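You operate a simulated robot arm through the tools that you are given. There is no shell and no other tool. Be economical: measure what you need, move in short steps, check, and stop when the job is done.

Carry out the task below with a simulated robot arm. There is one attempt and no reset: what you move stays moved.

## Task
Give the board marked blue mix its two coats, in that order.
Fine: use nest C and stop 2 and leave the slider there; no streaks; leave the valves as set for the second coat; mix takes both valves; the other boards stay dry where they lie; leave the latch, inserts and screens as they are.

Only the result counts: the job must be done as asked and must still hold three seconds after the hand-in. Knocking over, shifting, dropping, spilling or breaking anything else fails it.

## Robot
A 7-joint arm with a two-finger parallel gripper, fixed in place. Base frame: the origin is at the foot of the arm, x ahead of it, y to its left, z up; the work surface is at about z = 0.9. Lengths are in m, angles in rad, forces in N, time in s.
With the tool pointing down near the work surface it reaches from about 0.2 to 0.74 m from the base axis. Its first joint turns from -2.897 to 2.897 rad. Payload 1.57 kg.
Tool frame: the origin (TCP) lies between the finger pads and is the grasp point; the fingertips stand 0.03 m ahead of it; z points along the fingers, y is the line along which they close. Largest opening 0.11 m; finger width 0.024, thickness 0.012; the body of the gripper, 0.048 by 0.112 m, starts 0.078 m behind the TCP.
Orientation is that of the tool frame in the base frame, as a unit quaternion [w, x, y, z]. With the fingers straight down and closing along the base's y, the tool's x points along the base's -x, its y along +y and its z along -z.

## Interface
- The arm moves only by the tool drive_tool. Its argument "plan" is a list that holds one entry, the list of rows, each a list of 6 numbers: the shift along the base's x, y, z in m, then the turn, a rotation vector about the base's x, y, z in rad. In form: [[[dx, dy, dz, ax, ay, az], ...]]. A call has 1 to 10 rows; each row is the pose to reach, as a shift and turn from the pose commanded when the call began. "claw" is the closure in counts, from 0 (fully open) to 255 (shut), set as the call begins (left out, the last holds). Rows are played at 5 a second. More than 0.05 m and 0.15 rad between two rows, or a gripper value outside its range, and nothing of the call is played. Where a pose cannot be reached the arm comes as near as it can. A force on the tool above 40 N (or 10 N above the force at the start of the call, whichever is more), or a blocked arm, ends the call early, and 0.2 s more pass. The fingers move at their own pace (about 0.045 m/s each) and stop on an object; they squeeze with about 26 N. The grip force told is the motor's: it shows also when the fingers shut on nothing. Time passes only in rows, and 0.2 s behind the last, so rows that repeat a pose let the fingers close. It gives the time, the measured TCP pose, the force on the tool (base axes), the opening and the grip force at its end, in the units of the frame above (readings bear some noise), with the torque about the TCP (base axes, N m) and any sound that the robot's microphone picked up.
- Cameras (640 x 400 px; columns grow to the right, rows downward): "scene" is fixed at [0.0498, 0.4994, 1.548]; the picture's right is [-0.66, -0.75, 0.00], its down [-0.33, 0.30, -0.89] and it looks along [0.67, -0.59, -0.45] (base axes); focal length 365 px, centre (320, 200). "wrist" rides on the gripper at [0.07, 0.016, -0.141] in the tool frame; the picture's right is [-0.23, 0.97, 0.00], its down [-0.86, -0.20, -0.48] and it looks along [-0.47, -0.11, 0.88] (tool axes); focal length 222 px, centre (320, 200). There is no depth. A picture from a camera that has moved, and an enlarged one, comes with that camera's place and axes in the base frame and with its lens.
- camera(camera): a new picture of that camera. No time passes.
- raise_lower(by): slides the trunk up (or, below 0, down) by that many m; the arm rides with it, the base frame stays. It gives what a move gives, with no picture.
- close_up(camera, box): a new picture of the part [left, top, right, bottom] of that camera's present view, enlarged. No time passes.
- close_job(): hands the job in; it is judged then, once.

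Go step by step. Nothing tells you positions but the pictures and the camera data: compare them with the known pose of the tool, close in by small moves and look again before you grip or let go. The budget is 120 turns and 84 pictures, counting those below and the enlarged ones. Unless the task says otherwise, let go and move clear before handing in, and close with one line.

The tools are called after "Call:" by a JSON object that holds its "api" and its "payload". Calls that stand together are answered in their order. drive_tool: Moves the arm, as the interface text tells. Its arguments: {"type":"object","properties":{"plan":{"type":"array"},"claw":{"type":"number"}},"required":["plan"]} The other tools are called the same way: raise_lower (by) slides the trunk up or down; camera (camera) takes a picture; close_up (camera, box) takes an enlarged picture of a part of a camera's view; close_job () hands the job in.

At the start:

```text
time: 0.0
ee_pos: [0.4173, 0.0135, 1.3008]
orientation: [0.0, 0.0, 1.0, 0.0]
force: [-0.5, -0.6, -1.1]
ft_torque: [-0.01, 0.0, -0.03]
gripper_width: 0.1099
grip_force: 0.0
trunk travel left (down, up): [-0.525, 0.065]
```

scene: 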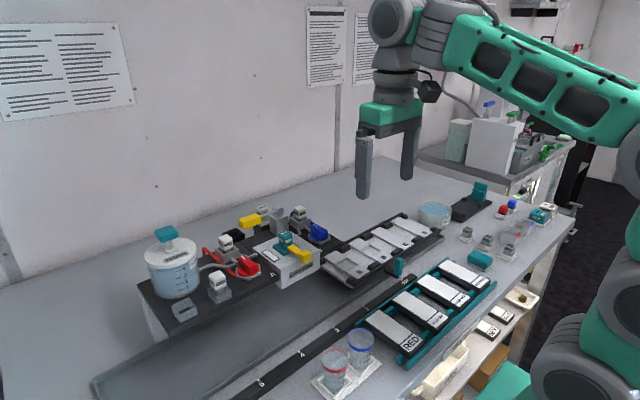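
wrist: 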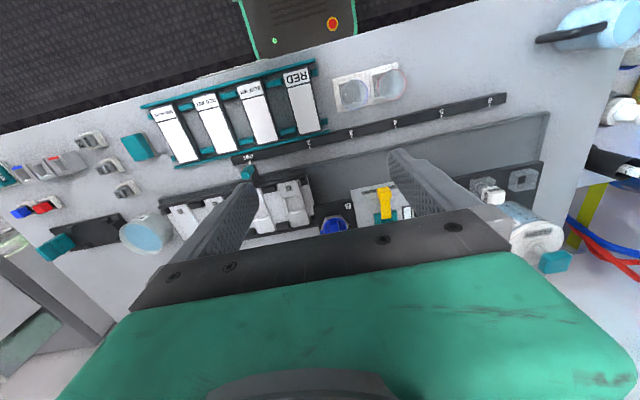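

I see a bench with a coating rig: a rail with stops, a nest block, boards in a teal rack, and valves. I'll enlarge the parts to read the labels.

Call:
{"api": "close_up", "payload": {"camera": "scene", "box": [130, 190, 350, 330]}}

Call:
{"api": "close_up", "payload": {"camera": "scene", "box": [320, 200, 500, 370]}}

Call:
{"api": "close_up", "payload": {"camera": "scene", "box": [0, 0, 140, 130]}}

Call:
{"api": "close_up", "payload": {"camera": "scene", "box": [290, 0, 400, 95]}}

Call:
{"api": "close_up", "payload": {"camera": "wrist", "box": [140, 60, 420, 260]}}

```text
2.86 times, centred on (240, 260) of scene
camera zoom: at [0.0498, 0.4994, 1.548], right [-0.66, -0.75, 0.0], down [-0.33, 0.3, -0.89], along [0.67, -0.59, -0.45], focal length 1042 px, centre (549, 29)
```

zoom: 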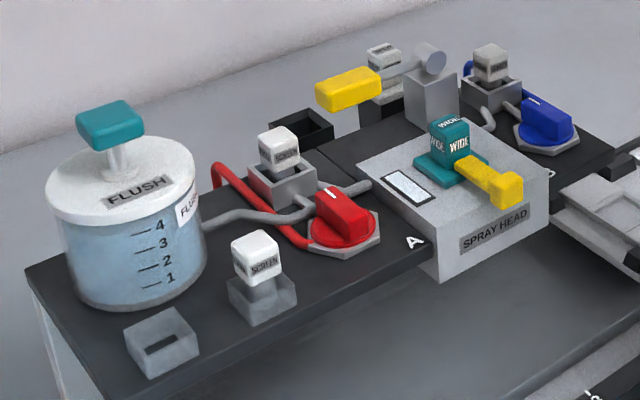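

```text
2.35 times, centred on (410, 285) of scene
camera zoom: at [0.0498, 0.4994, 1.548], right [-0.66, -0.75, 0.0], down [-0.33, 0.3, -0.89], along [0.67, -0.59, -0.45], focal length 858 px, centre (108, 0)
```

zoom: 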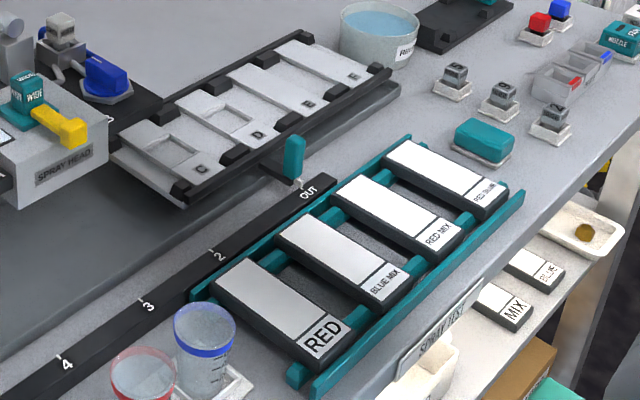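

```text
3.08 times, centred on (70, 65) of scene
camera zoom: at [0.0498, 0.4994, 1.548], right [-0.66, -0.75, 0.0], down [-0.33, 0.3, -0.89], along [0.67, -0.59, -0.45], focal length 1122 px, centre (1089, 615)
```

zoom: 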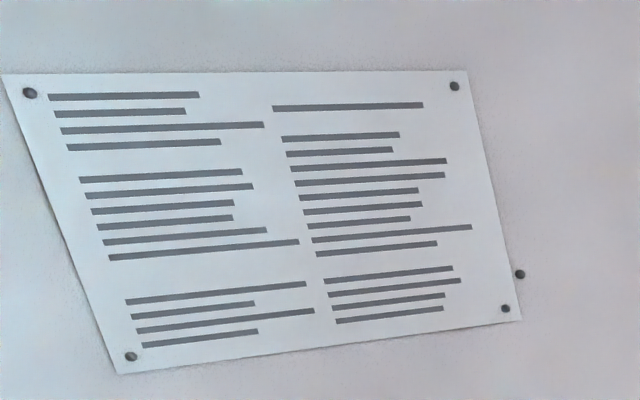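

```text
4.21 times, centred on (345, 48) of scene
camera zoom: at [0.0498, 0.4994, 1.548], right [-0.66, -0.75, 0.0], down [-0.33, 0.3, -0.89], along [0.67, -0.59, -0.45], focal length 1535 px, centre (215, 842)
```

zoom: 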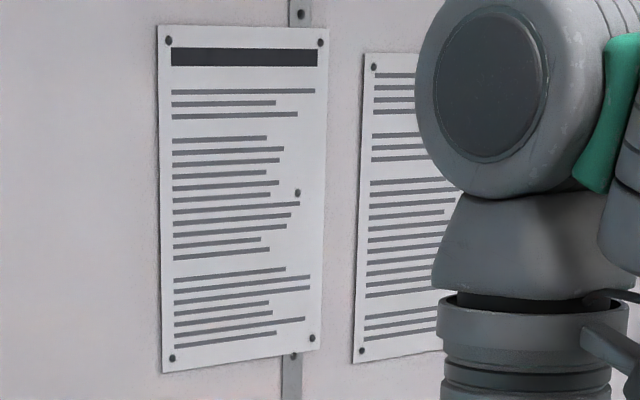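

```text
2.00 times, centred on (280, 160) of wrist
camera zoom: at [0.3478, 0.0303, 1.4415], right [0.23, 0.97, 0.0], down [0.86, -0.2, 0.48], along [0.47, -0.11, -0.88], focal length 444 px, centre (400, 280)
```

zoom: 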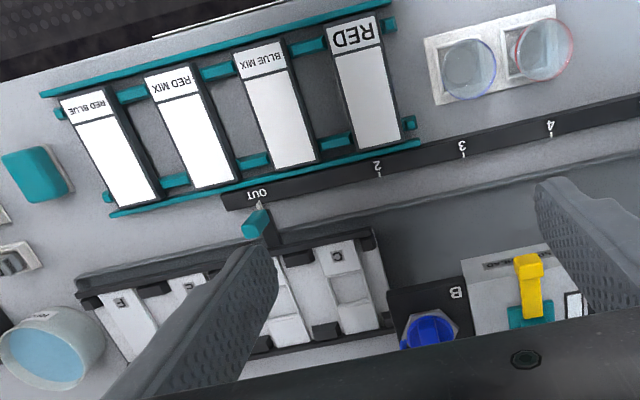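

The boards lie in the teal rack; rail marks at x≈0.49 run OUT(y≈-0.20), 2(-0.04), 3(0.06), 4(0.17), and the spray head is near (0.69, 0.05). I'll move above the rig to look with the wrist camera.

Call:
{"api": "drive_tool", "payload": {"plan": [[[0.045, 0, 0, 0, 0, 0], [0.09, 0, -0.01, 0, 0, 0], [0.135, 0, -0.02, 0, 0, 0], [0.18, 0.02, -0.03, 0, 0, 0], [0.21, 0.03, -0.04, 0, 0, 0], [0.21, 0.03, -0.05, 0, 0, 0]]]}}

Call:
{"api": "camera", "payload": {"camera": "wrist"}}

Call:
{"api": "close_up", "payload": {"camera": "scene", "box": [400, 90, 600, 260]}}

```text
refused: row 4 steps farther than a row can; nothing moved
```

```text
76 pictures are left
camera wrist: at [0.3478, 0.0303, 1.4415], right [0.23, 0.97, 0.0], down [0.86, -0.2, 0.48], along [0.47, -0.11, -0.88], focal length 222 px, centre (320, 200)
```

wrist: 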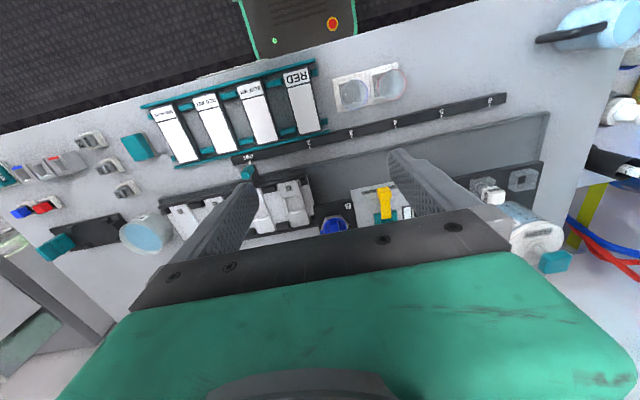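

```text
2.35 times, centred on (500, 175) of scene
camera zoom: at [0.0498, 0.4994, 1.548], right [-0.66, -0.75, 0.0], down [-0.33, 0.3, -0.89], along [0.67, -0.59, -0.45], focal length 858 px, centre (-104, 259)
```

zoom: 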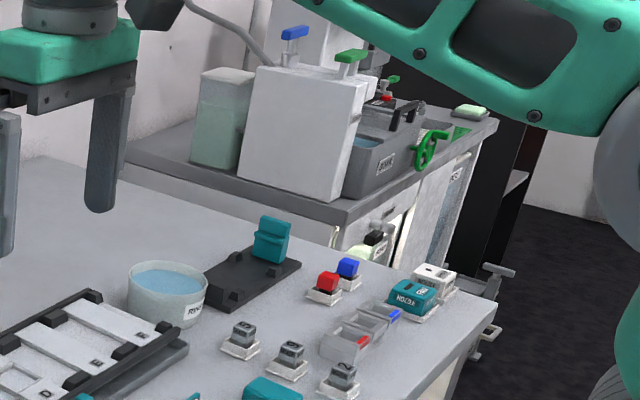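

The move was refused for its step size, so I split it finer.

Call:
{"api": "drive_tool", "payload": {"plan": [[[0.045, 0, 0, 0, 0, 0], [0.09, 0, -0.01, 0, 0, 0], [0.135, 0, -0.02, 0, 0, 0], [0.175, 0.01, -0.03, 0, 0, 0], [0.21, 0.02, -0.04, 0, 0, 0], [0.21, 0.03, -0.05, 0, 0, 0]]]}}

Call:
{"api": "camera", "payload": {"camera": "wrist"}}

```text
time: 1.2
ee_pos: [0.6304, 0.033, 1.2656]
orientation: [0.01, -0.001, 1.0, 0.0]
force: [23.7, 8.5, -30.6]
ft_torque: [-1.44, 1.32, -0.72]
gripper_width: 0.1099
grip_force: 0.2
trunk travel left (down, up): [-0.525, 0.065]
stopped in row 6: the force on the tool passed its limit at 106 N (the readings are from after the stop); the commanded pose is now the measured one
```

```text
74 pictures are left
camera wrist: at [0.5551, 0.049, 1.4034], right [0.23, 0.97, 0.01], down [0.85, -0.2, 0.5], along [0.48, -0.11, -0.87], focal length 222 px, centre (320, 200)
```

wrist: 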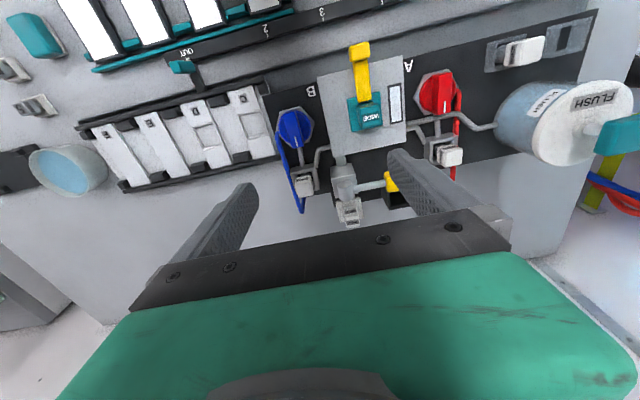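

The arm ran into something (probably the wrist links near the wall or a joint limit) at x=0.63, z=1.27. I back off and check from the scene camera.

Call:
{"api": "drive_tool", "payload": {"plan": [[[-0.02, 0, 0.005, 0, 0, 0], [-0.04, 0, 0.005, 0, 0, 0]]]}}

Call:
{"api": "camera", "payload": {"camera": "scene"}}

Call:
{"api": "close_up", "payload": {"camera": "wrist", "box": [240, 30, 480, 230]}}

```text
time: 1.9
ee_pos: [0.5874, 0.0328, 1.268]
orientation: [0.006, -0.002, 1.0, -0.001]
force: [-0.5, -0.6, -0.1]
ft_torque: [0.01, -0.01, -0.05]
gripper_width: 0.1098
grip_force: 0.0
trunk travel left (down, up): [-0.525, 0.065]
```

```text
73 pictures are left
```

scene: 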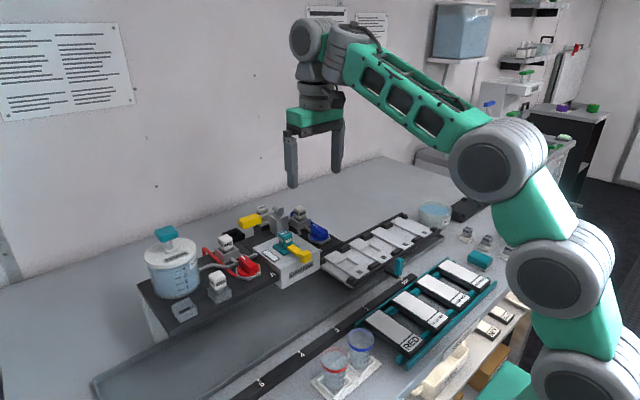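

```text
2.00 times, centred on (360, 130) of wrist
camera zoom: at [0.5152, 0.05, 1.408], right [0.22, 0.97, 0.0], down [0.85, -0.2, 0.49], along [0.48, -0.11, -0.87], focal length 444 px, centre (240, 340)
```

zoom: 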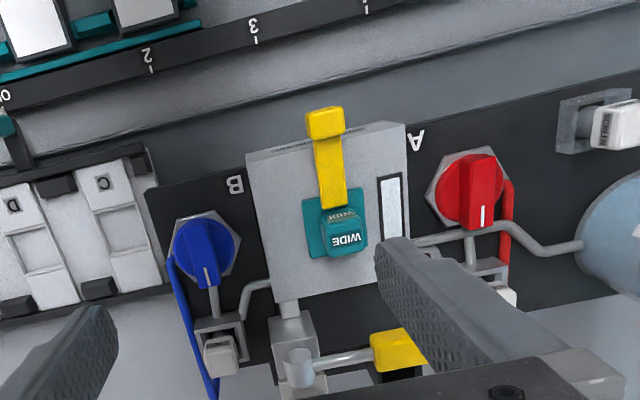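

Nothing was disturbed. I'll zoom in on the valves, window and levers.

Call:
{"api": "close_up", "payload": {"camera": "wrist", "box": [315, 70, 415, 150]}}

Call:
{"api": "close_up", "payload": {"camera": "wrist", "box": [310, 130, 430, 230]}}

Call:
{"api": "close_up", "payload": {"camera": "scene", "box": [195, 195, 335, 295]}}

Call:
{"api": "close_up", "payload": {"camera": "wrist", "box": [390, 50, 480, 150]}}

Call:
{"api": "close_up", "payload": {"camera": "wrist", "box": [270, 100, 360, 230]}}

```text
5.00 times, centred on (365, 110) of wrist
camera zoom: at [0.5152, 0.05, 1.408], right [0.22, 0.97, 0.0], down [0.85, -0.2, 0.49], along [0.48, -0.11, -0.87], focal length 1111 px, centre (95, 650)
```

zoom: 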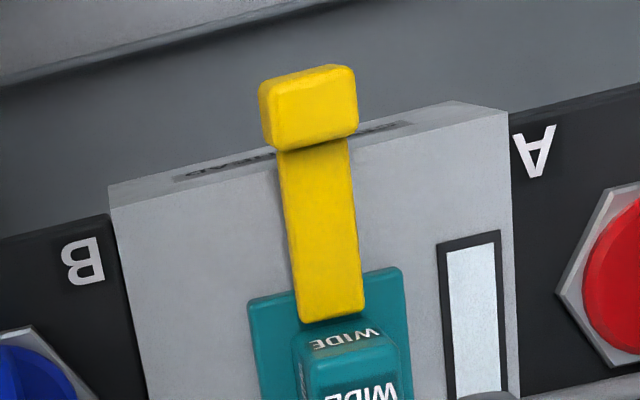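

```text
4.00 times, centred on (370, 180) of wrist
camera zoom: at [0.5152, 0.05, 1.408], right [0.22, 0.97, 0.0], down [0.85, -0.2, 0.49], along [0.48, -0.11, -0.87], focal length 888 px, centre (120, 280)
```

zoom: 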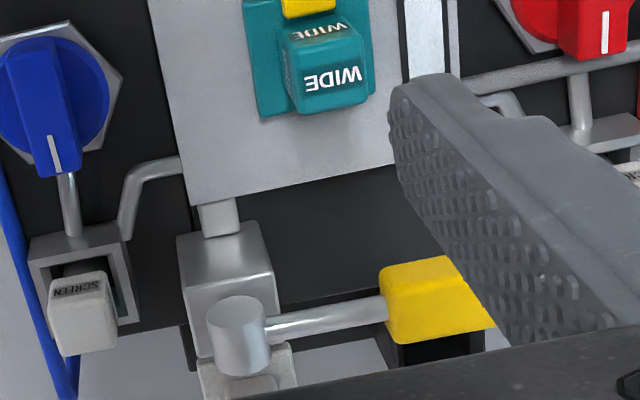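

```text
4.00 times, centred on (265, 245) of scene
camera zoom: at [0.0498, 0.4994, 1.548], right [-0.66, -0.75, 0.0], down [-0.33, 0.3, -0.89], along [0.67, -0.59, -0.45], focal length 1458 px, centre (540, 20)
```

zoom: 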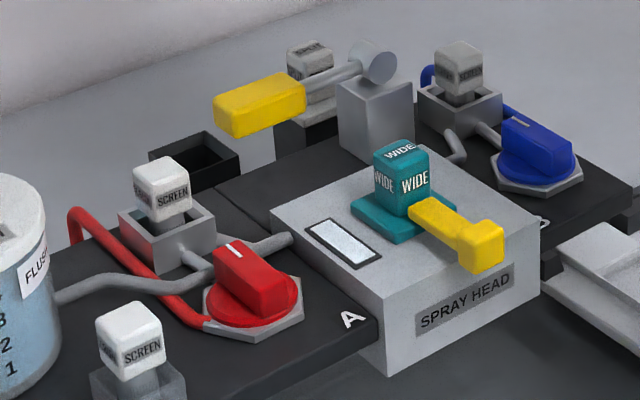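

```text
4.00 times, centred on (435, 100) of wrist
camera zoom: at [0.5152, 0.05, 1.408], right [0.22, 0.97, 0.0], down [0.85, -0.2, 0.49], along [0.48, -0.11, -0.87], focal length 888 px, centre (-140, 600)
```

zoom: 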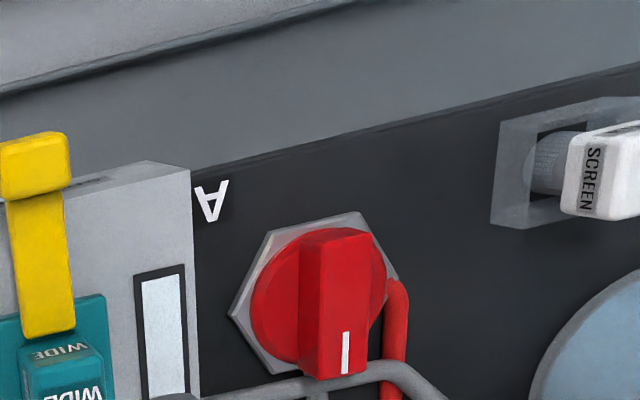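

```text
3.08 times, centred on (315, 165) of wrist
camera zoom: at [0.5152, 0.05, 1.408], right [0.22, 0.97, 0.0], down [0.85, -0.2, 0.49], along [0.48, -0.11, -0.87], focal length 684 px, centre (335, 308)
```

zoom: 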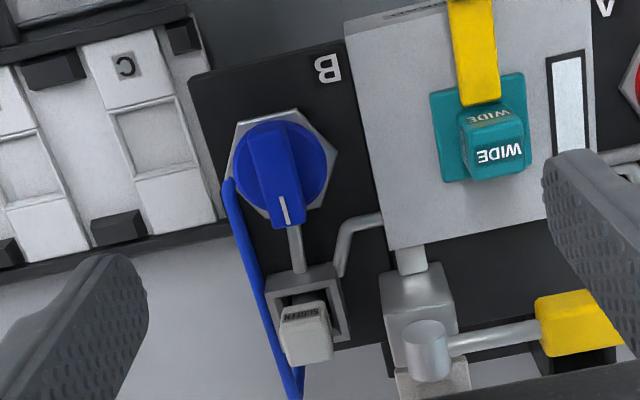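

Both valves' white marks point to +x, in line with their outlet pipes (perhaps open); the window is clear. Next I look closely at the nests from above.

Call:
{"api": "drive_tool", "payload": {"plan": [[[-0.01, -0.045, 0, 0, 0, 0], [-0.02, -0.09, 0, 0, 0, 0], [-0.02, -0.13, -0.02, 0, 0, 0], [-0.02, -0.14, -0.05, 0, 0, 0]]]}}

Call:
{"api": "camera", "payload": {"camera": "wrist"}}

Call:
{"api": "close_up", "payload": {"camera": "scene", "box": [310, 200, 450, 300]}}

```text
time: 2.9
ee_pos: [0.5687, -0.1066, 1.2189]
orientation: [0.007, -0.002, 1.0, 0.0]
force: [0.4, -0.1, -0.5]
ft_torque: [0.01, 0.0, -0.01]
gripper_width: 0.1097
grip_force: 0.0
trunk travel left (down, up): [-0.525, 0.065]
```

```text
66 pictures are left
camera wrist: at [0.4965, -0.0906, 1.3579], right [0.22, 0.97, 0.0], down [0.85, -0.2, 0.49], along [0.48, -0.11, -0.87], focal length 222 px, centre (320, 200)
```

wrist: 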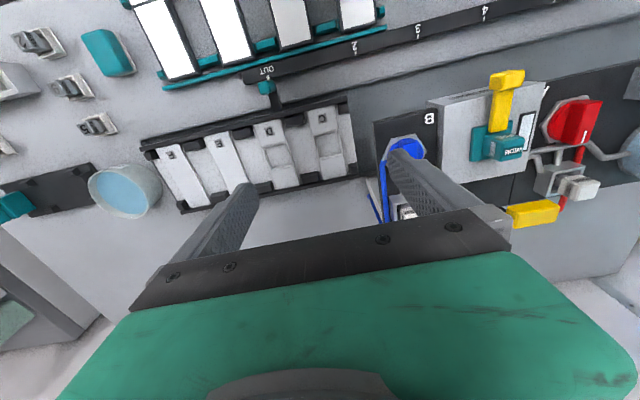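

```text
4.00 times, centred on (380, 250) of scene
camera zoom: at [0.0498, 0.4994, 1.548], right [-0.66, -0.75, 0.0], down [-0.33, 0.3, -0.89], along [0.67, -0.59, -0.45], focal length 1458 px, centre (80, 0)
```

zoom: 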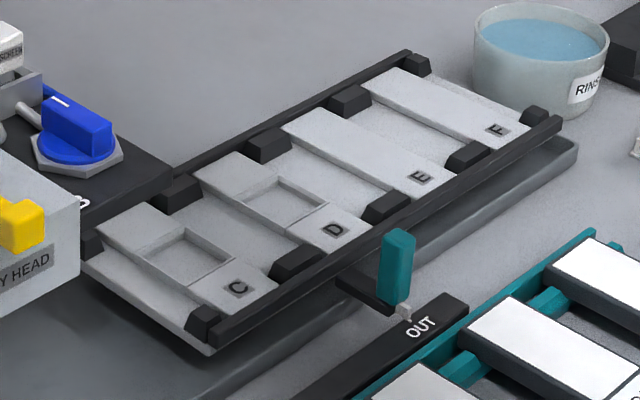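

Nests C–F are on the slider (top z≈0.94; C at about (0.62,-0.10)). I estimate the red knob at (0.61,0.20,1.09) and blue at (0.605,0.01,1.10). I go above the red knob to refine.

Call:
{"api": "drive_tool", "payload": {"plan": [[[0, 0.045, 0, 0, 0, 0], [0, 0.09, 0, 0, 0, 0], [0, 0.135, 0, 0, 0, 0], [0, 0.18, 0, 0, 0, 0], [0.01, 0.225, 0, 0, 0, 0], [0.02, 0.27, 0, 0, 0, 0], [0.03, 0.305, 0, 0, 0, 0]]], "claw": 130}}

Call:
{"api": "camera", "payload": {"camera": "wrist"}}

Call:
{"api": "close_up", "payload": {"camera": "scene", "box": [175, 160, 335, 290]}}

```text
time: 4.5
ee_pos: [0.5976, 0.2007, 1.2183]
orientation: [0.007, -0.002, 1.0, 0.0]
force: [-0.3, -0.2, 0.4]
ft_torque: [0.03, 0.03, 0.01]
gripper_width: 0.054
grip_force: 0.0
trunk travel left (down, up): [-0.525, 0.065]
```

```text
64 pictures are left
camera wrist: at [0.5257, 0.2153, 1.3572], right [0.22, 0.97, 0.0], down [0.85, -0.2, 0.49], along [0.48, -0.11, -0.87], focal length 222 px, centre (320, 200)
```

wrist: 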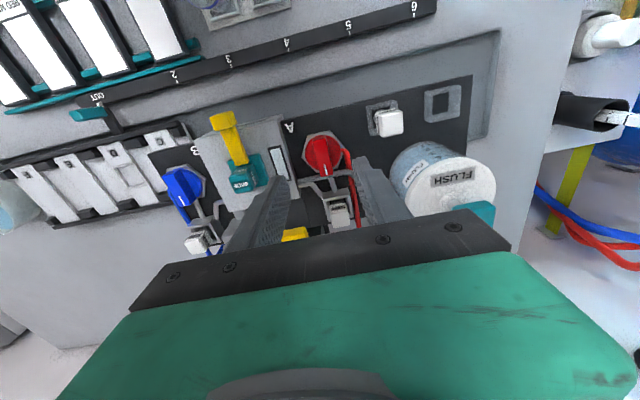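

```text
3.08 times, centred on (255, 225) of scene
camera zoom: at [0.0498, 0.4994, 1.548], right [-0.66, -0.75, 0.0], down [-0.33, 0.3, -0.89], along [0.67, -0.59, -0.45], focal length 1122 px, centre (520, 123)
```

zoom: 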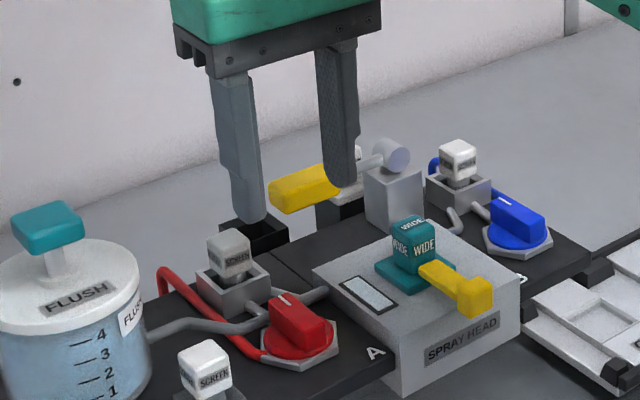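

The two cameras agree: red knob at (0.611, 0.200), top z≈1.09, bar along x. I descend around it.

Call:
{"api": "drive_tool", "payload": {"plan": [[[0.013, 0, -0.02, 0, 0, 0], [0.0135, 0, -0.05, 0, 0, 0], [0.0135, 0, -0.08, 0, 0, 0], [0.0135, 0, -0.1, 0, 0, 0], [0.0135, 0, -0.112, 0, 0, 0]]]}}

Call:
{"api": "close_up", "payload": {"camera": "scene", "box": [195, 195, 335, 295]}}

Call:
{"api": "camera", "payload": {"camera": "wrist"}}

```text
time: 5.7
ee_pos: [0.6131, 0.1981, 1.1075]
orientation: [0.007, -0.001, 1.0, 0.001]
force: [0.2, 0.7, -0.4]
ft_torque: [0.01, -0.01, 0.02]
gripper_width: 0.0538
grip_force: 0.1
trunk travel left (down, up): [-0.525, 0.065]
```

```text
4.00 times, centred on (265, 245) of scene
camera zoom: at [0.0498, 0.4994, 1.548], right [-0.66, -0.75, 0.0], down [-0.33, 0.3, -0.89], along [0.67, -0.59, -0.45], focal length 1458 px, centre (540, 20)
```

zoom: 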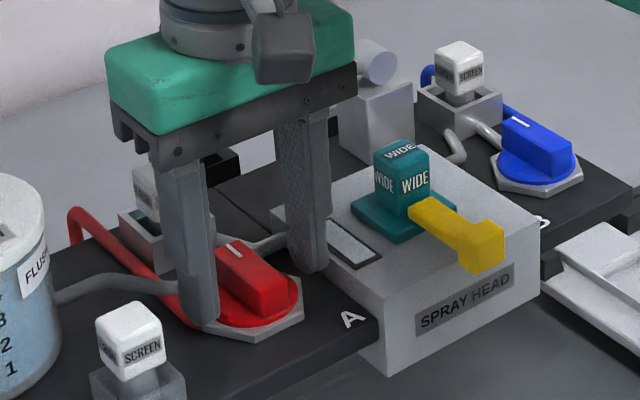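

```text
61 pictures are left
camera wrist: at [0.5399, 0.2139, 1.246], right [0.22, 0.97, 0.0], down [0.85, -0.2, 0.49], along [0.48, -0.11, -0.87], focal length 222 px, centre (320, 200)
```

wrist: 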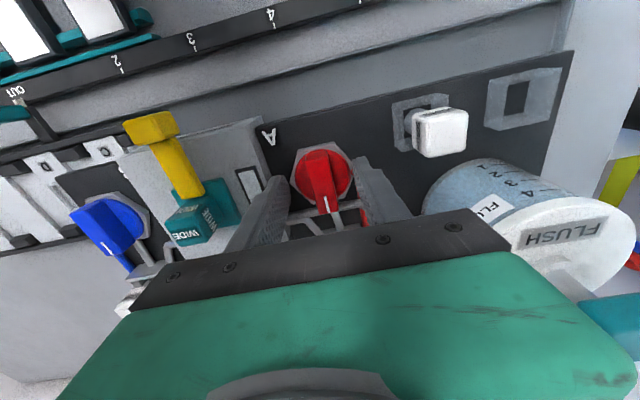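

Fingers straddle the knob and are centred. I go 5 mm lower and grip.

Call:
{"api": "drive_tool", "payload": {"plan": [[[-0.002, 0.002, -0.004, 0, 0, 0], [-0.002, 0.002, -0.005, 0, 0, 0], [-0.002, 0.002, -0.005, 0, 0, 0], [-0.002, 0.002, -0.005, 0, 0, 0], [-0.002, 0.002, -0.005, 0, 0, 0]]], "claw": 255}}

```text
time: 6.8
ee_pos: [0.6115, 0.2009, 1.1035]
orientation: [0.009, -0.001, 1.0, 0.001]
force: [11.1, -0.1, 24.9]
ft_torque: [-0.09, -0.15, -0.03]
gripper_width: 0.0474
grip_force: 44.7
trunk travel left (down, up): [-0.525, 0.065]
```

The fingers gripped the round base, too low. I open, rise 8 mm and grip the bar itself.

Call:
{"api": "drive_tool", "payload": {"plan": [[[0, 0, 0, 0, 0, 0], [0, 0, 0, 0, 0, 0], [0, 0, 0.006, 0, 0, 0], [0, 0, 0.009, 0, 0, 0]]], "claw": 130}}

Call:
{"api": "drive_tool", "payload": {"plan": [[[0, 0, 0, 0, 0, 0], [0, 0, 0, 0, 0, 0], [0, 0, 0, 0, 0, 0], [0, 0, 0, 0, 0, 0]]], "claw": 255}}

```text
time: 7.8
ee_pos: [0.6105, 0.2008, 1.1099]
orientation: [0.007, -0.001, 1.0, 0.0]
force: [0.1, 0.0, 0.4]
ft_torque: [0.01, -0.03, 0.02]
gripper_width: 0.0536
grip_force: 0.0
trunk travel left (down, up): [-0.525, 0.065]
```

```text
time: 8.8
ee_pos: [0.61, 0.1989, 1.1094]
orientation: [0.006, -0.002, 1.0, 0.0]
force: [0.1, -1.2, 0.5]
ft_torque: [-0.08, 0.23, -0.11]
gripper_width: 0.0173
grip_force: 29.8
trunk travel left (down, up): [-0.525, 0.065]
```

The bar is gripped (17 mm). I try a small turn about +z.

Call:
{"api": "drive_tool", "payload": {"plan": [[[0, 0, 0, 0, 0, 0.08], [0, 0, 0, 0, 0, 0.16], [0, 0, 0, 0, 0, 0.24]]]}}

Call:
{"api": "close_up", "payload": {"camera": "wrist", "box": [230, 110, 430, 250]}}

```text
time: 9.7
ee_pos: [0.6115, 0.1998, 1.1098]
orientation: [0.007, -0.122, 0.993, 0.001]
force: [-0.1, -1.3, 2.3]
ft_torque: [-0.38, 0.35, -1.4]
gripper_width: 0.0229
grip_force: 35.1
trunk travel left (down, up): [-0.525, 0.065]
```

```text
2.86 times, centred on (330, 180) of wrist
camera zoom: at [0.5362, 0.198, 1.2489], right [-0.01, 1.0, 0.0], down [0.87, 0.01, 0.49], along [0.49, 0.01, -0.87], focal length 635 px, centre (291, 257)
```

zoom: 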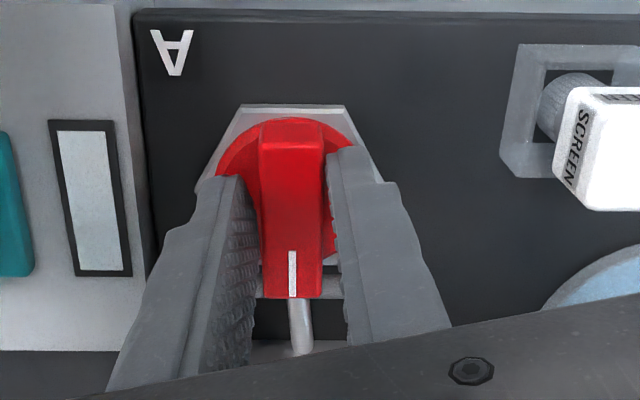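

+z is blocked (a stop). I turn back and the other way.

Call:
{"api": "drive_tool", "payload": {"plan": [[[0, 0, 0, 0, 0, -0.12], [0, 0, 0, 0, 0, -0.24], [0, 0, 0, 0, 0, -0.32], [0, 0, 0, 0, 0, -0.4], [0, 0, 0, 0, 0, -0.48], [0, 0, 0, 0, 0, -0.56]]]}}

Call:
{"api": "close_up", "payload": {"camera": "wrist", "box": [230, 110, 430, 250]}}

```text
time: 11.1
ee_pos: [0.6109, 0.201, 1.1099]
orientation: [0.007, 0.158, 0.987, 0.0]
force: [4.9, 1.9, 0.7]
ft_torque: [0.12, 0.15, 0.02]
gripper_width: 0.0173
grip_force: 31.8
trunk travel left (down, up): [-0.525, 0.065]
```

```text
2.86 times, centred on (330, 180) of wrist
camera zoom: at [0.5468, 0.2389, 1.2488], right [0.52, 0.85, 0.0], down [0.74, -0.45, 0.49], along [0.42, -0.25, -0.87], focal length 635 px, centre (291, 257)
```

zoom: 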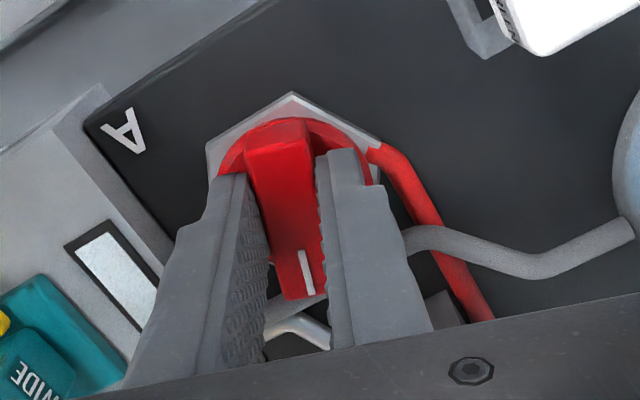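

It turns clockwise. I continue to about a quarter turn.

Call:
{"api": "drive_tool", "payload": {"plan": [[[0, 0, 0, 0, 0, -0.13], [0, 0, 0, 0, 0, -0.26], [0, 0, 0, 0, 0, -0.39], [0, 0, 0, 0, 0, -0.52], [0, 0, 0, 0, 0, -0.65], [0, 0, 0, 0, 0, -0.78], [0, 0, 0, 0, 0, -0.91], [0, 0, 0, 0, 0, -1.04], [0, 0, 0, 0, 0, -1.15], [0, 0, 0, 0, 0, -1.25]]]}}

Call:
{"api": "close_up", "payload": {"camera": "scene", "box": [195, 195, 335, 295]}}

```text
time: 13.2
ee_pos: [0.6157, 0.2029, 1.1092]
orientation: [0.007, 0.698, 0.716, 0.001]
force: [14.1, 11.8, -4.0]
ft_torque: [1.07, 0.17, 0.05]
gripper_width: 0.0171
grip_force: 32.2
trunk travel left (down, up): [-0.525, 0.065]
stopped in row 10: the force on the tool passed its limit at 41 N (the readings are from after the stop); the commanded pose is now the measured one
```

```text
4.00 times, centred on (265, 245) of scene
camera zoom: at [0.0498, 0.4994, 1.548], right [-0.66, -0.75, 0.0], down [-0.33, 0.3, -0.89], along [0.67, -0.59, -0.45], focal length 1458 px, centre (540, 20)
```

zoom: 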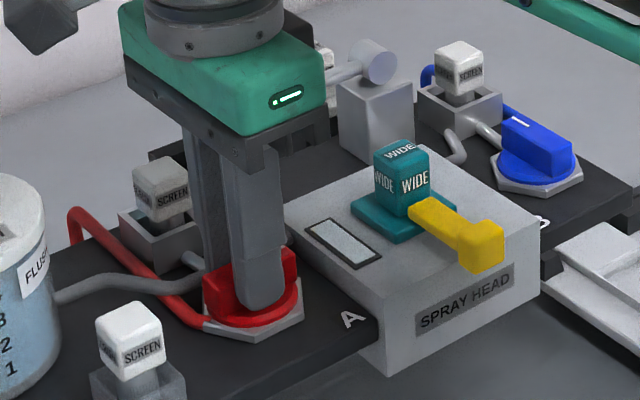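

The red knob is turned about a quarter turn, mark toward -y. I release, lift, and look.

Call:
{"api": "drive_tool", "payload": {"plan": [[[0, 0, 0, 0, 0, 0], [0, 0, 0, 0, 0, 0], [0, 0, 0.01, 0, 0, 0], [0, 0, 0.04, 0, 0, 0], [0, 0, 0.08, 0, 0, 0], [0, 0, 0.11, 0, 0, 0]]], "claw": 130}}

Call:
{"api": "close_up", "payload": {"camera": "scene", "box": [195, 195, 335, 295]}}

Call:
{"api": "camera", "payload": {"camera": "wrist"}}

```text
time: 14.7
ee_pos: [0.6131, 0.2038, 1.2207]
orientation: [0.006, 0.698, 0.716, 0.0]
force: [-0.3, -0.6, -0.3]
ft_torque: [0.02, -0.01, 0.01]
gripper_width: 0.0539
grip_force: 0.0
trunk travel left (down, up): [-0.525, 0.065]
```

```text
4.00 times, centred on (265, 245) of scene
camera zoom: at [0.0498, 0.4994, 1.548], right [-0.66, -0.75, 0.0], down [-0.33, 0.3, -0.89], along [0.67, -0.59, -0.45], focal length 1458 px, centre (540, 20)
```

zoom: 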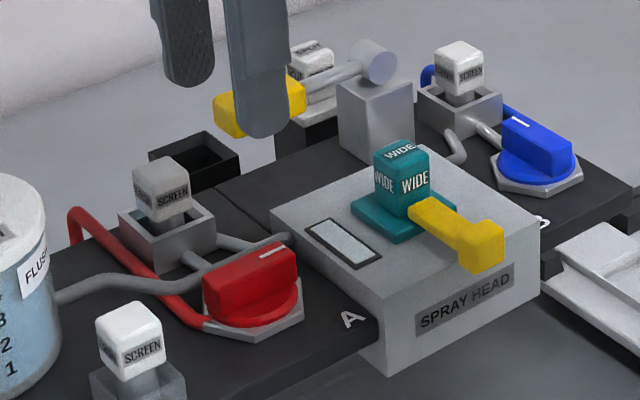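

```text
56 pictures are left
camera wrist: at [0.6253, 0.2747, 1.3606], right [0.98, -0.2, 0.01], down [-0.18, -0.86, 0.48], along [-0.09, -0.48, -0.87], focal length 222 px, centre (320, 200)
```

wrist: 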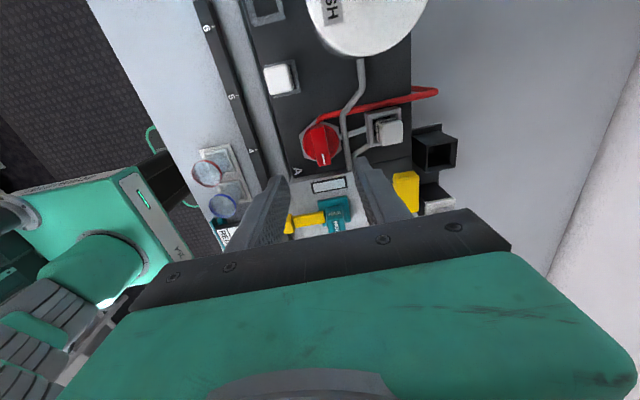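

Red mark now points to -y toward the head. The rear yellow lever (0.70,0.137,z≈1.125) sits on the pipe into the head, so I take it as the spray trigger; the front one is the latch. With the slider OUT I go above it, closed fingers, to test.

Call:
{"api": "drive_tool", "payload": {"plan": [[[0.02, -0.015, 0, 0, 0, 0], [0.04, -0.03, 0, 0, 0, 0], [0.06, -0.045, 0, 0, 0, 0], [0.075, -0.06, 0, 0, 0, 0], [0.087, -0.067, 0, 0, 0, 0]]], "claw": 255}}

Call:
{"api": "close_up", "payload": {"camera": "scene", "box": [195, 155, 335, 295]}}

Call:
{"api": "camera", "payload": {"camera": "wrist"}}

```text
time: 15.8
ee_pos: [0.6461, 0.1451, 1.2079]
orientation: [0.007, 0.698, 0.716, 0.001]
force: [-0.1, -1.3, -0.2]
ft_torque: [0.01, -0.05, -0.01]
gripper_width: 0.0001
grip_force: 21.4
out of reach, approached as far as the arm can: row 1, 2, 3, 4, 5
trunk travel left (down, up): [-0.525, 0.065]
```

```text
2.86 times, centred on (265, 225) of scene
camera zoom: at [0.0498, 0.4994, 1.548], right [-0.66, -0.75, 0.0], down [-0.33, 0.3, -0.89], along [0.67, -0.59, -0.45], focal length 1042 px, centre (477, 129)
```

zoom: 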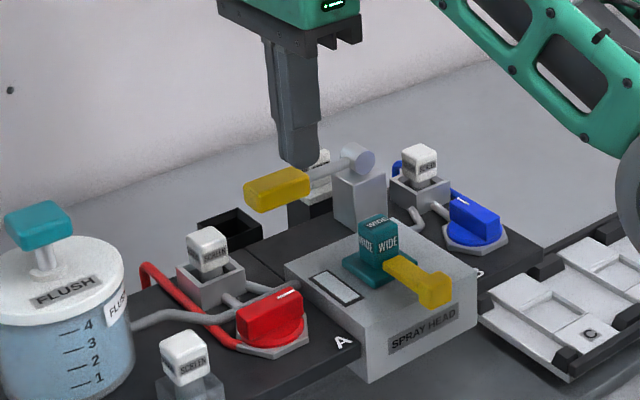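

```text
54 pictures are left
camera wrist: at [0.6585, 0.2163, 1.3471], right [0.98, -0.2, 0.01], down [-0.18, -0.86, 0.48], along [-0.09, -0.48, -0.88], focal length 222 px, centre (320, 200)
```

wrist: 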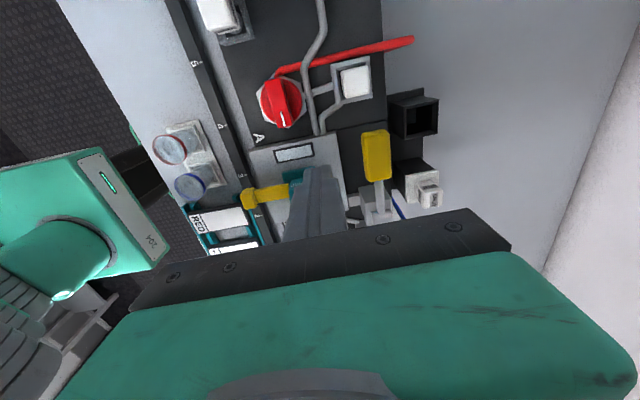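

That is out of reach at this height. Raising the trunk should help.

Call:
{"api": "raise_lower", "payload": {"by": 0.064}}

Call:
{"api": "drive_tool", "payload": {"plan": [[[0.02, -0.005, -0.01, 0, 0, 0], [0.04, -0.008, -0.03, 0, 0, 0], [0.057, -0.008, -0.06, 0, 0, 0]]]}}

```text
time: 16.9
ee_pos: [0.6477, 0.1458, 1.2696]
orientation: [0.006, 0.698, 0.716, 0.0]
force: [-0.1, 0.2, -0.5]
ft_torque: [0.01, 0.04, 0.04]
gripper_width: 0.0
grip_force: 21.9
trunk travel left (down, up): [-0.589, 0.001]
```

```text
time: 17.7
ee_pos: [0.674, 0.1329, 1.2145]
orientation: [0.006, 0.697, 0.717, 0.0]
force: [0.4, -0.6, 0.2]
ft_torque: [-0.02, -0.02, -0.02]
gripper_width: 0.0
grip_force: 20.8
out of reach, approached as far as the arm can: row 1, 2, 3
trunk travel left (down, up): [-0.589, 0.001]
```

Still a bit short; I tilt the fingers outward to gain reach.

Call:
{"api": "drive_tool", "payload": {"plan": [[[0.0, 0, 0.0, 0, -0.12, 0], [0.0, 0, 0.0, 0, -0.24, 0], [0.01, 0.002, 0, 0, -0.35, 0], [0.02, 0.003, 0, 0, -0.35, 0], [0.03, 0.004, 0, 0, -0.35, 0]]]}}

Call:
{"api": "close_up", "payload": {"camera": "scene", "box": [195, 155, 335, 295]}}

Call:
{"api": "camera", "payload": {"camera": "wrist"}}

```text
time: 18.9
ee_pos: [0.7036, 0.138, 1.2132]
orientation: [0.131, 0.688, 0.704, 0.122]
force: [-0.1, 0.6, -0.6]
ft_torque: [-0.03, 0.07, 0.01]
gripper_width: 0.0
grip_force: 21.4
out of reach, approached as far as the arm can: row 3
trunk travel left (down, up): [-0.589, 0.001]
```

```text
2.86 times, centred on (265, 225) of scene
camera zoom: at [0.0498, 0.4994, 1.548], right [-0.66, -0.75, 0.0], down [-0.33, 0.3, -0.89], along [0.67, -0.59, -0.45], focal length 1042 px, centre (477, 129)
```

zoom: 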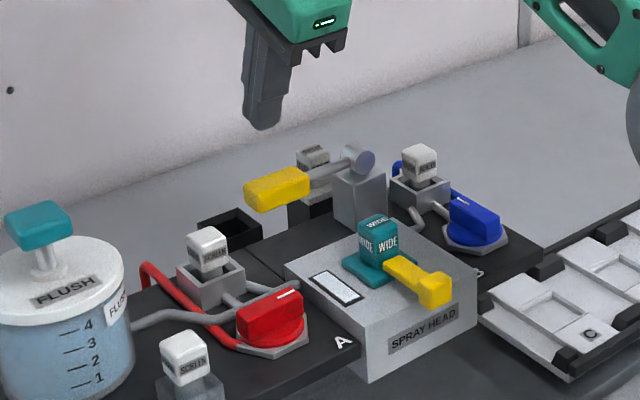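

```text
52 pictures are left
camera wrist: at [0.6666, 0.2093, 1.3486], right [0.92, -0.2, 0.35], down [-0.34, -0.86, 0.39], along [0.22, -0.48, -0.85], focal length 222 px, centre (320, 200)
```

wrist: 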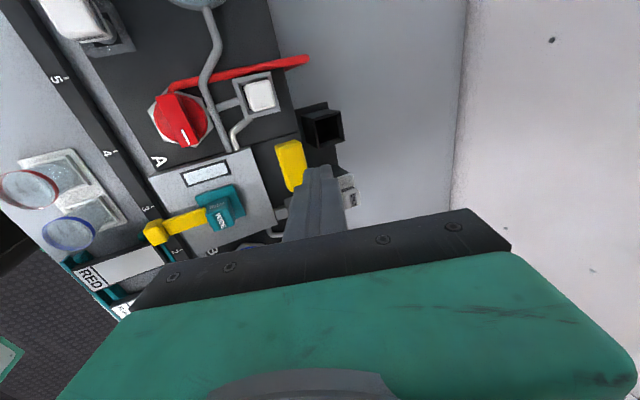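

Now the tip is above the lever. I descend slowly and press.

Call:
{"api": "drive_tool", "payload": {"plan": [[[-0.006, 0, -0.015, 0, 0, 0], [-0.008, 0, -0.03, 0, 0, 0], [-0.008, 0, -0.04, 0, 0, 0], [-0.008, 0, -0.045, 0, 0, 0], [-0.008, 0, -0.05, 0, 0, 0], [-0.008, 0, -0.055, 0, 0, 0], [-0.008, 0, -0.06, 0, 0, 0]]]}}

Call:
{"api": "close_up", "payload": {"camera": "scene", "box": [195, 155, 335, 295]}}

```text
time: 20.5
ee_pos: [0.7147, 0.1394, 1.1803]
orientation: [0.131, 0.687, 0.704, 0.122]
force: [0.1, -0.5, -1.0]
ft_torque: [0.01, -0.01, 0.02]
gripper_width: 0.0001
grip_force: 21.2
out of reach, approached as far as the arm can: row 1, 2, 3, 4, 5, 6, 7
trunk travel left (down, up): [-0.589, 0.001]
```

```text
2.86 times, centred on (265, 225) of scene
camera zoom: at [0.0498, 0.4994, 1.548], right [-0.66, -0.75, 0.0], down [-0.33, 0.3, -0.89], along [0.67, -0.59, -0.45], focal length 1042 px, centre (477, 129)
```

zoom: 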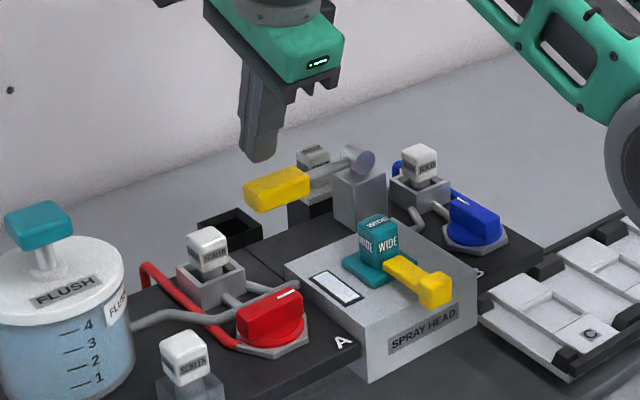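

That tilt runs into another joint limit; a small tilt at lower height should reach. I re-tilt and then lower.

Call:
{"api": "drive_tool", "payload": {"plan": [[[-0.01, 0, 0.02, 0, 0.12, 0], [-0.025, -0.003, 0.025, 0, 0.22, 0], [-0.025, -0.003, 0.015, 0, 0.22, 0], [-0.02, -0.003, 0.005, 0, 0.22, 0], [-0.018, -0.003, -0.005, 0, 0.22, 0]]]}}

Call:
{"api": "close_up", "payload": {"camera": "scene", "box": [195, 155, 335, 295]}}

```text
time: 21.7
ee_pos: [0.6949, 0.1358, 1.1739]
orientation: [0.053, 0.696, 0.714, 0.046]
force: [-1.0, -0.6, 0.3]
ft_torque: [-0.02, 0.0, 0.0]
gripper_width: 0.0002
grip_force: 21.1
trunk travel left (down, up): [-0.589, 0.001]
```

```text
2.86 times, centred on (265, 225) of scene
camera zoom: at [0.0498, 0.4994, 1.548], right [-0.66, -0.75, 0.0], down [-0.33, 0.3, -0.89], along [0.67, -0.59, -0.45], focal length 1042 px, centre (477, 129)
```

zoom: 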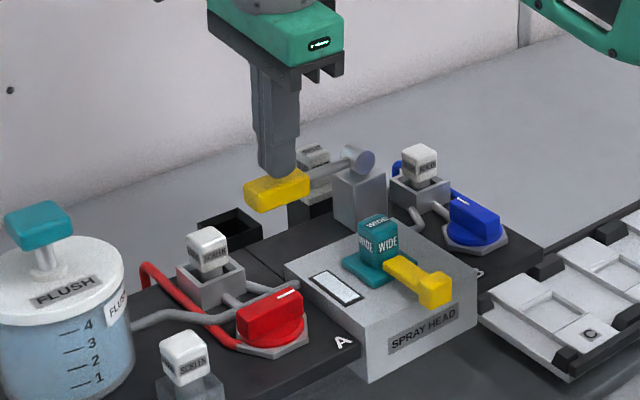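

The tip is right over the yellow handle. I press down gently.

Call:
{"api": "drive_tool", "payload": {"plan": [[[0, 0.002, -0.006, 0, 0, 0], [0, 0.002, -0.012, 0, 0, 0], [0, 0.002, -0.018, 0, 0, 0], [0, 0.002, -0.024, 0, 0, 0], [0, 0.002, -0.03, 0, 0, 0]]]}}

Call:
{"api": "close_up", "payload": {"camera": "scene", "box": [195, 155, 335, 295]}}

```text
time: 22.9
ee_pos: [0.6943, 0.1364, 1.1443]
orientation: [0.053, 0.696, 0.714, 0.045]
force: [2.2, 0.2, 2.4]
ft_torque: [0.0, -0.03, 0.0]
gripper_width: 0.0001
grip_force: 21.4
trunk travel left (down, up): [-0.589, 0.001]
```

```text
2.86 times, centred on (265, 225) of scene
camera zoom: at [0.0498, 0.4994, 1.548], right [-0.66, -0.75, 0.0], down [-0.33, 0.3, -0.89], along [0.67, -0.59, -0.45], focal length 1042 px, centre (477, 129)
```

zoom: 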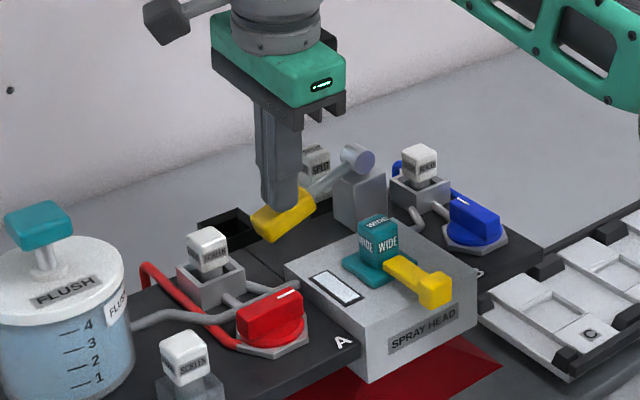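

Pressing sprays, and it came out red: so mark toward the head is open and blue is still shut. I release at once and look at the window.

Call:
{"api": "drive_tool", "payload": {"plan": [[[0, 0, 0.02, 0, 0, 0], [0, 0, 0.045, 0, 0, 0], [-0.03, 0, 0.06, 0, 0, 0], [-0.05, 0, 0.07, 0, 0, 0]]]}}

Call:
{"api": "close_up", "payload": {"camera": "scene", "box": [195, 155, 335, 295]}}

```text
time: 23.9
ee_pos: [0.6463, 0.1377, 1.213]
orientation: [0.053, 0.697, 0.714, 0.046]
force: [-1.1, -0.3, 0.5]
ft_torque: [0.01, 0.0, 0.01]
gripper_width: 0.0002
grip_force: 21.5
trunk travel left (down, up): [-0.589, 0.001]
```

```text
2.86 times, centred on (265, 225) of scene
camera zoom: at [0.0498, 0.4994, 1.548], right [-0.66, -0.75, 0.0], down [-0.33, 0.3, -0.89], along [0.67, -0.59, -0.45], focal length 1042 px, centre (477, 129)
```

zoom: 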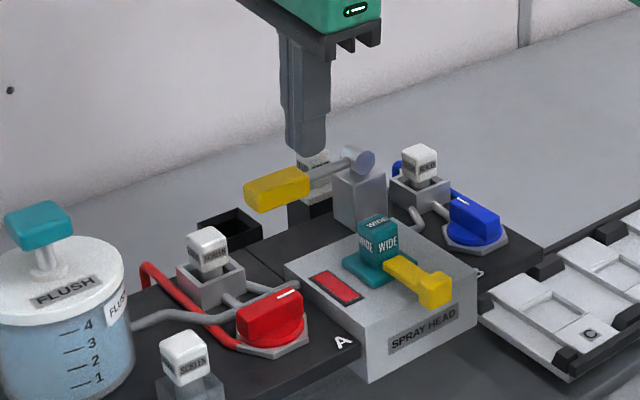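

The window shows red residue; the line must be flushed. First I shut the red valve again: go above it, remove the tilt, descend.

Call:
{"api": "drive_tool", "payload": {"plan": [[[-0.015, 0.03, 0.005, 0, 0.06, 0], [-0.03, 0.055, 0.005, 0, 0.13, 0], [-0.035, 0.063, 0, 0, 0.13, 0], [-0.035, 0.063, -0.04, 0, 0.13, 0], [-0.035, 0.063, -0.08, 0, 0.13, 0], [-0.035, 0.063, -0.095, 0, 0.13, 0]]], "claw": 130}}

Call:
{"api": "close_up", "payload": {"camera": "scene", "box": [195, 195, 335, 295]}}

```text
time: 25.3
ee_pos: [0.6108, 0.2018, 1.1179]
orientation: [0.007, 0.697, 0.717, 0.001]
force: [-0.8, -0.1, -0.1]
ft_torque: [0.03, -0.01, -0.02]
gripper_width: 0.0536
grip_force: 0.0
trunk travel left (down, up): [-0.589, 0.001]
```

```text
4.00 times, centred on (265, 245) of scene
camera zoom: at [0.0498, 0.4994, 1.548], right [-0.66, -0.75, 0.0], down [-0.33, 0.3, -0.89], along [0.67, -0.59, -0.45], focal length 1458 px, centre (540, 20)
```

zoom: 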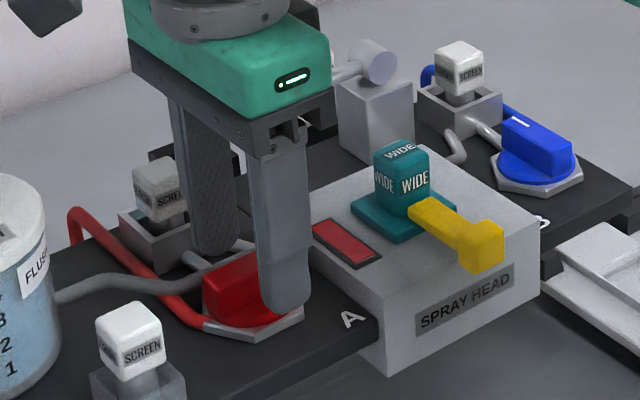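

Straddled well. I lower to grip height and close.

Call:
{"api": "drive_tool", "payload": {"plan": [[[0.001, -0.001, -0.008, 0, 0, 0], [0.001, -0.001, -0.008, 0, 0, 0], [0.001, -0.001, -0.008, 0, 0, 0], [0.001, -0.001, -0.008, 0, 0, 0], [0.001, -0.001, -0.008, 0, 0, 0]]], "claw": 255}}

Call:
{"api": "drive_tool", "payload": {"plan": [[[0, 0, 0, 0, 0, 0.13], [0, 0, 0, 0, 0, 0.26], [0, 0, 0, 0, 0, 0.39], [0, 0, 0, 0, 0, 0.52], [0, 0, 0, 0, 0, 0.65], [0, 0, 0, 0, 0, 0.78], [0, 0, 0, 0, 0, 0.91], [0, 0, 0, 0, 0, 1.04], [0, 0, 0, 0, 0, 1.17], [0, 0, 0, 0, 0, 1.3]]]}}

Call:
{"api": "drive_tool", "payload": {"plan": [[[0, 0, 0, 0, 0, 0.1], [0, 0, 0, 0, 0, 0.2], [0, 0, 0, 0, 0, 0.26], [0, 0, 0, 0, 0, 0.29]]]}}

```text
time: 26.5
ee_pos: [0.6151, 0.2011, 1.1114]
orientation: [0.007, 0.699, 0.715, 0.001]
force: [26.3, 3.3, 1.7]
ft_torque: [0.82, -0.33, -0.01]
gripper_width: 0.0171
grip_force: 32.3
trunk travel left (down, up): [-0.589, 0.001]
```

```text
time: 28.7
ee_pos: [0.6129, 0.2003, 1.1103]
orientation: [0.005, 0.121, 0.993, 0.004]
force: [24.2, 5.1, 11.1]
ft_torque: [-0.27, -0.52, 0.01]
gripper_width: 0.0174
grip_force: 32.4
trunk travel left (down, up): [-0.589, 0.001]
```

```text
time: 29.7
ee_pos: [0.6133, 0.1996, 1.1093]
orientation: [0.003, -0.023, 1.0, 0.005]
force: [18.4, 5.1, 3.5]
ft_torque: [-0.3, -0.4, -0.86]
gripper_width: 0.0178
grip_force: 32.2
trunk travel left (down, up): [-0.589, 0.001]
```

The red valve is back at its shut stop. I release, lift clear and head toward the FLUSH plunger at about (0.66,0.33,1.19).

Call:
{"api": "drive_tool", "payload": {"plan": [[[0, 0, 0, 0, 0, 0], [0, 0, 0, 0, 0, 0], [0, 0, 0.02, 0, 0, 0], [0, 0, 0.06, 0, 0, 0], [0, 0, 0.1, 0, 0, 0], [0, 0, 0.14, 0, 0, 0]]], "claw": 130}}

Call:
{"api": "drive_tool", "payload": {"plan": [[[-0.01, 0.03, 0, 0.04, -0.08, 0], [-0.005, 0.06, 0, 0.08, -0.16, 0], [0, 0.09, 0, 0.112, -0.224, 0], [0.01, 0.11, 0, 0.112, -0.224, 0]]], "claw": 255}}

Call:
{"api": "close_up", "payload": {"camera": "scene", "box": [115, 155, 295, 305]}}

Call:
{"api": "camera", "payload": {"camera": "wrist"}}

```text
time: 31.1
ee_pos: [0.6135, 0.1966, 1.2519]
orientation: [0.004, -0.022, 1.0, 0.005]
force: [0.6, -0.4, 0.4]
ft_torque: [0.05, 0.05, 0.01]
gripper_width: 0.054
grip_force: 0.0
trunk travel left (down, up): [-0.589, 0.001]
```

```text
time: 32.1
ee_pos: [0.6221, 0.3087, 1.2525]
orientation: [0.118, -0.023, 0.991, 0.058]
force: [0.5, -0.2, 0.6]
ft_torque: [0.01, 0.03, -0.01]
gripper_width: 0.0
grip_force: 19.3
trunk travel left (down, up): [-0.589, 0.001]
```

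```text
2.67 times, centred on (205, 230) of scene
camera zoom: at [0.0498, 0.4994, 1.548], right [-0.66, -0.75, 0.0], down [-0.33, 0.3, -0.89], along [0.67, -0.59, -0.45], focal length 972 px, centre (627, 120)
```

zoom: 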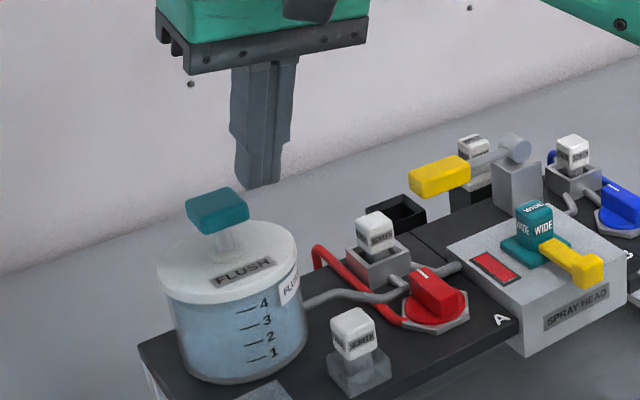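

```text
45 pictures are left
camera wrist: at [0.5191, 0.3058, 1.373], right [0.16, 0.97, 0.16], down [0.73, -0.23, 0.64], along [0.66, 0.01, -0.75], focal length 222 px, centre (320, 200)
```

wrist: 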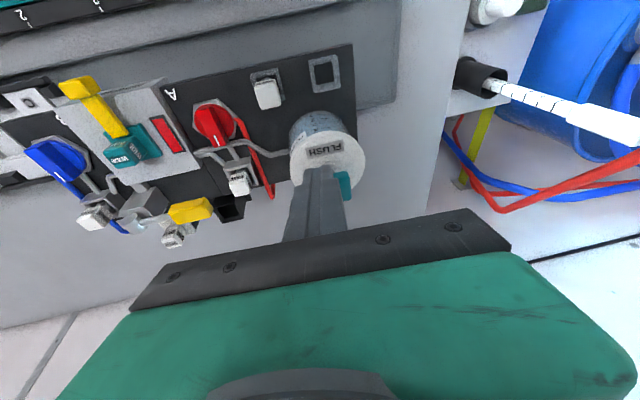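

The plunger handle is at about (0.658,0.328,1.20). I move over it and press down gradually.

Call:
{"api": "drive_tool", "payload": {"plan": [[[0.014, 0.008, 0, 0, 0, 0], [0.028, 0.016, 0, 0, 0, 0], [0.028, 0.016, -0.015, 0, 0, 0]]]}}

Call:
{"api": "close_up", "payload": {"camera": "scene", "box": [115, 155, 295, 305]}}

```text
time: 32.9
ee_pos: [0.6477, 0.3263, 1.2372]
orientation: [0.117, -0.022, 0.991, 0.059]
force: [0.7, -0.5, -0.4]
ft_torque: [0.01, -0.02, 0.0]
gripper_width: 0.0
grip_force: 21.3
trunk travel left (down, up): [-0.589, 0.001]
```

```text
2.67 times, centred on (205, 230) of scene
camera zoom: at [0.0498, 0.4994, 1.548], right [-0.66, -0.75, 0.0], down [-0.33, 0.3, -0.89], along [0.67, -0.59, -0.45], focal length 972 px, centre (627, 120)
```

zoom: 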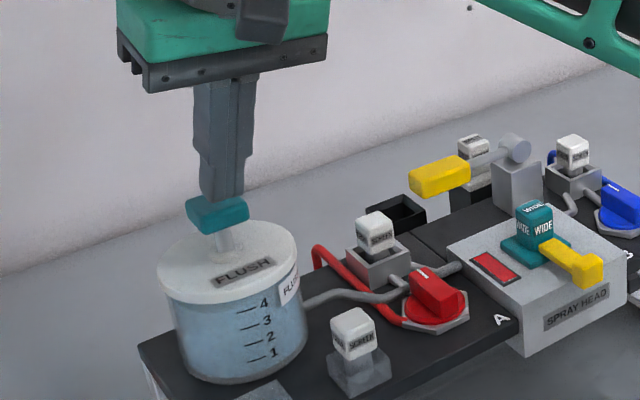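

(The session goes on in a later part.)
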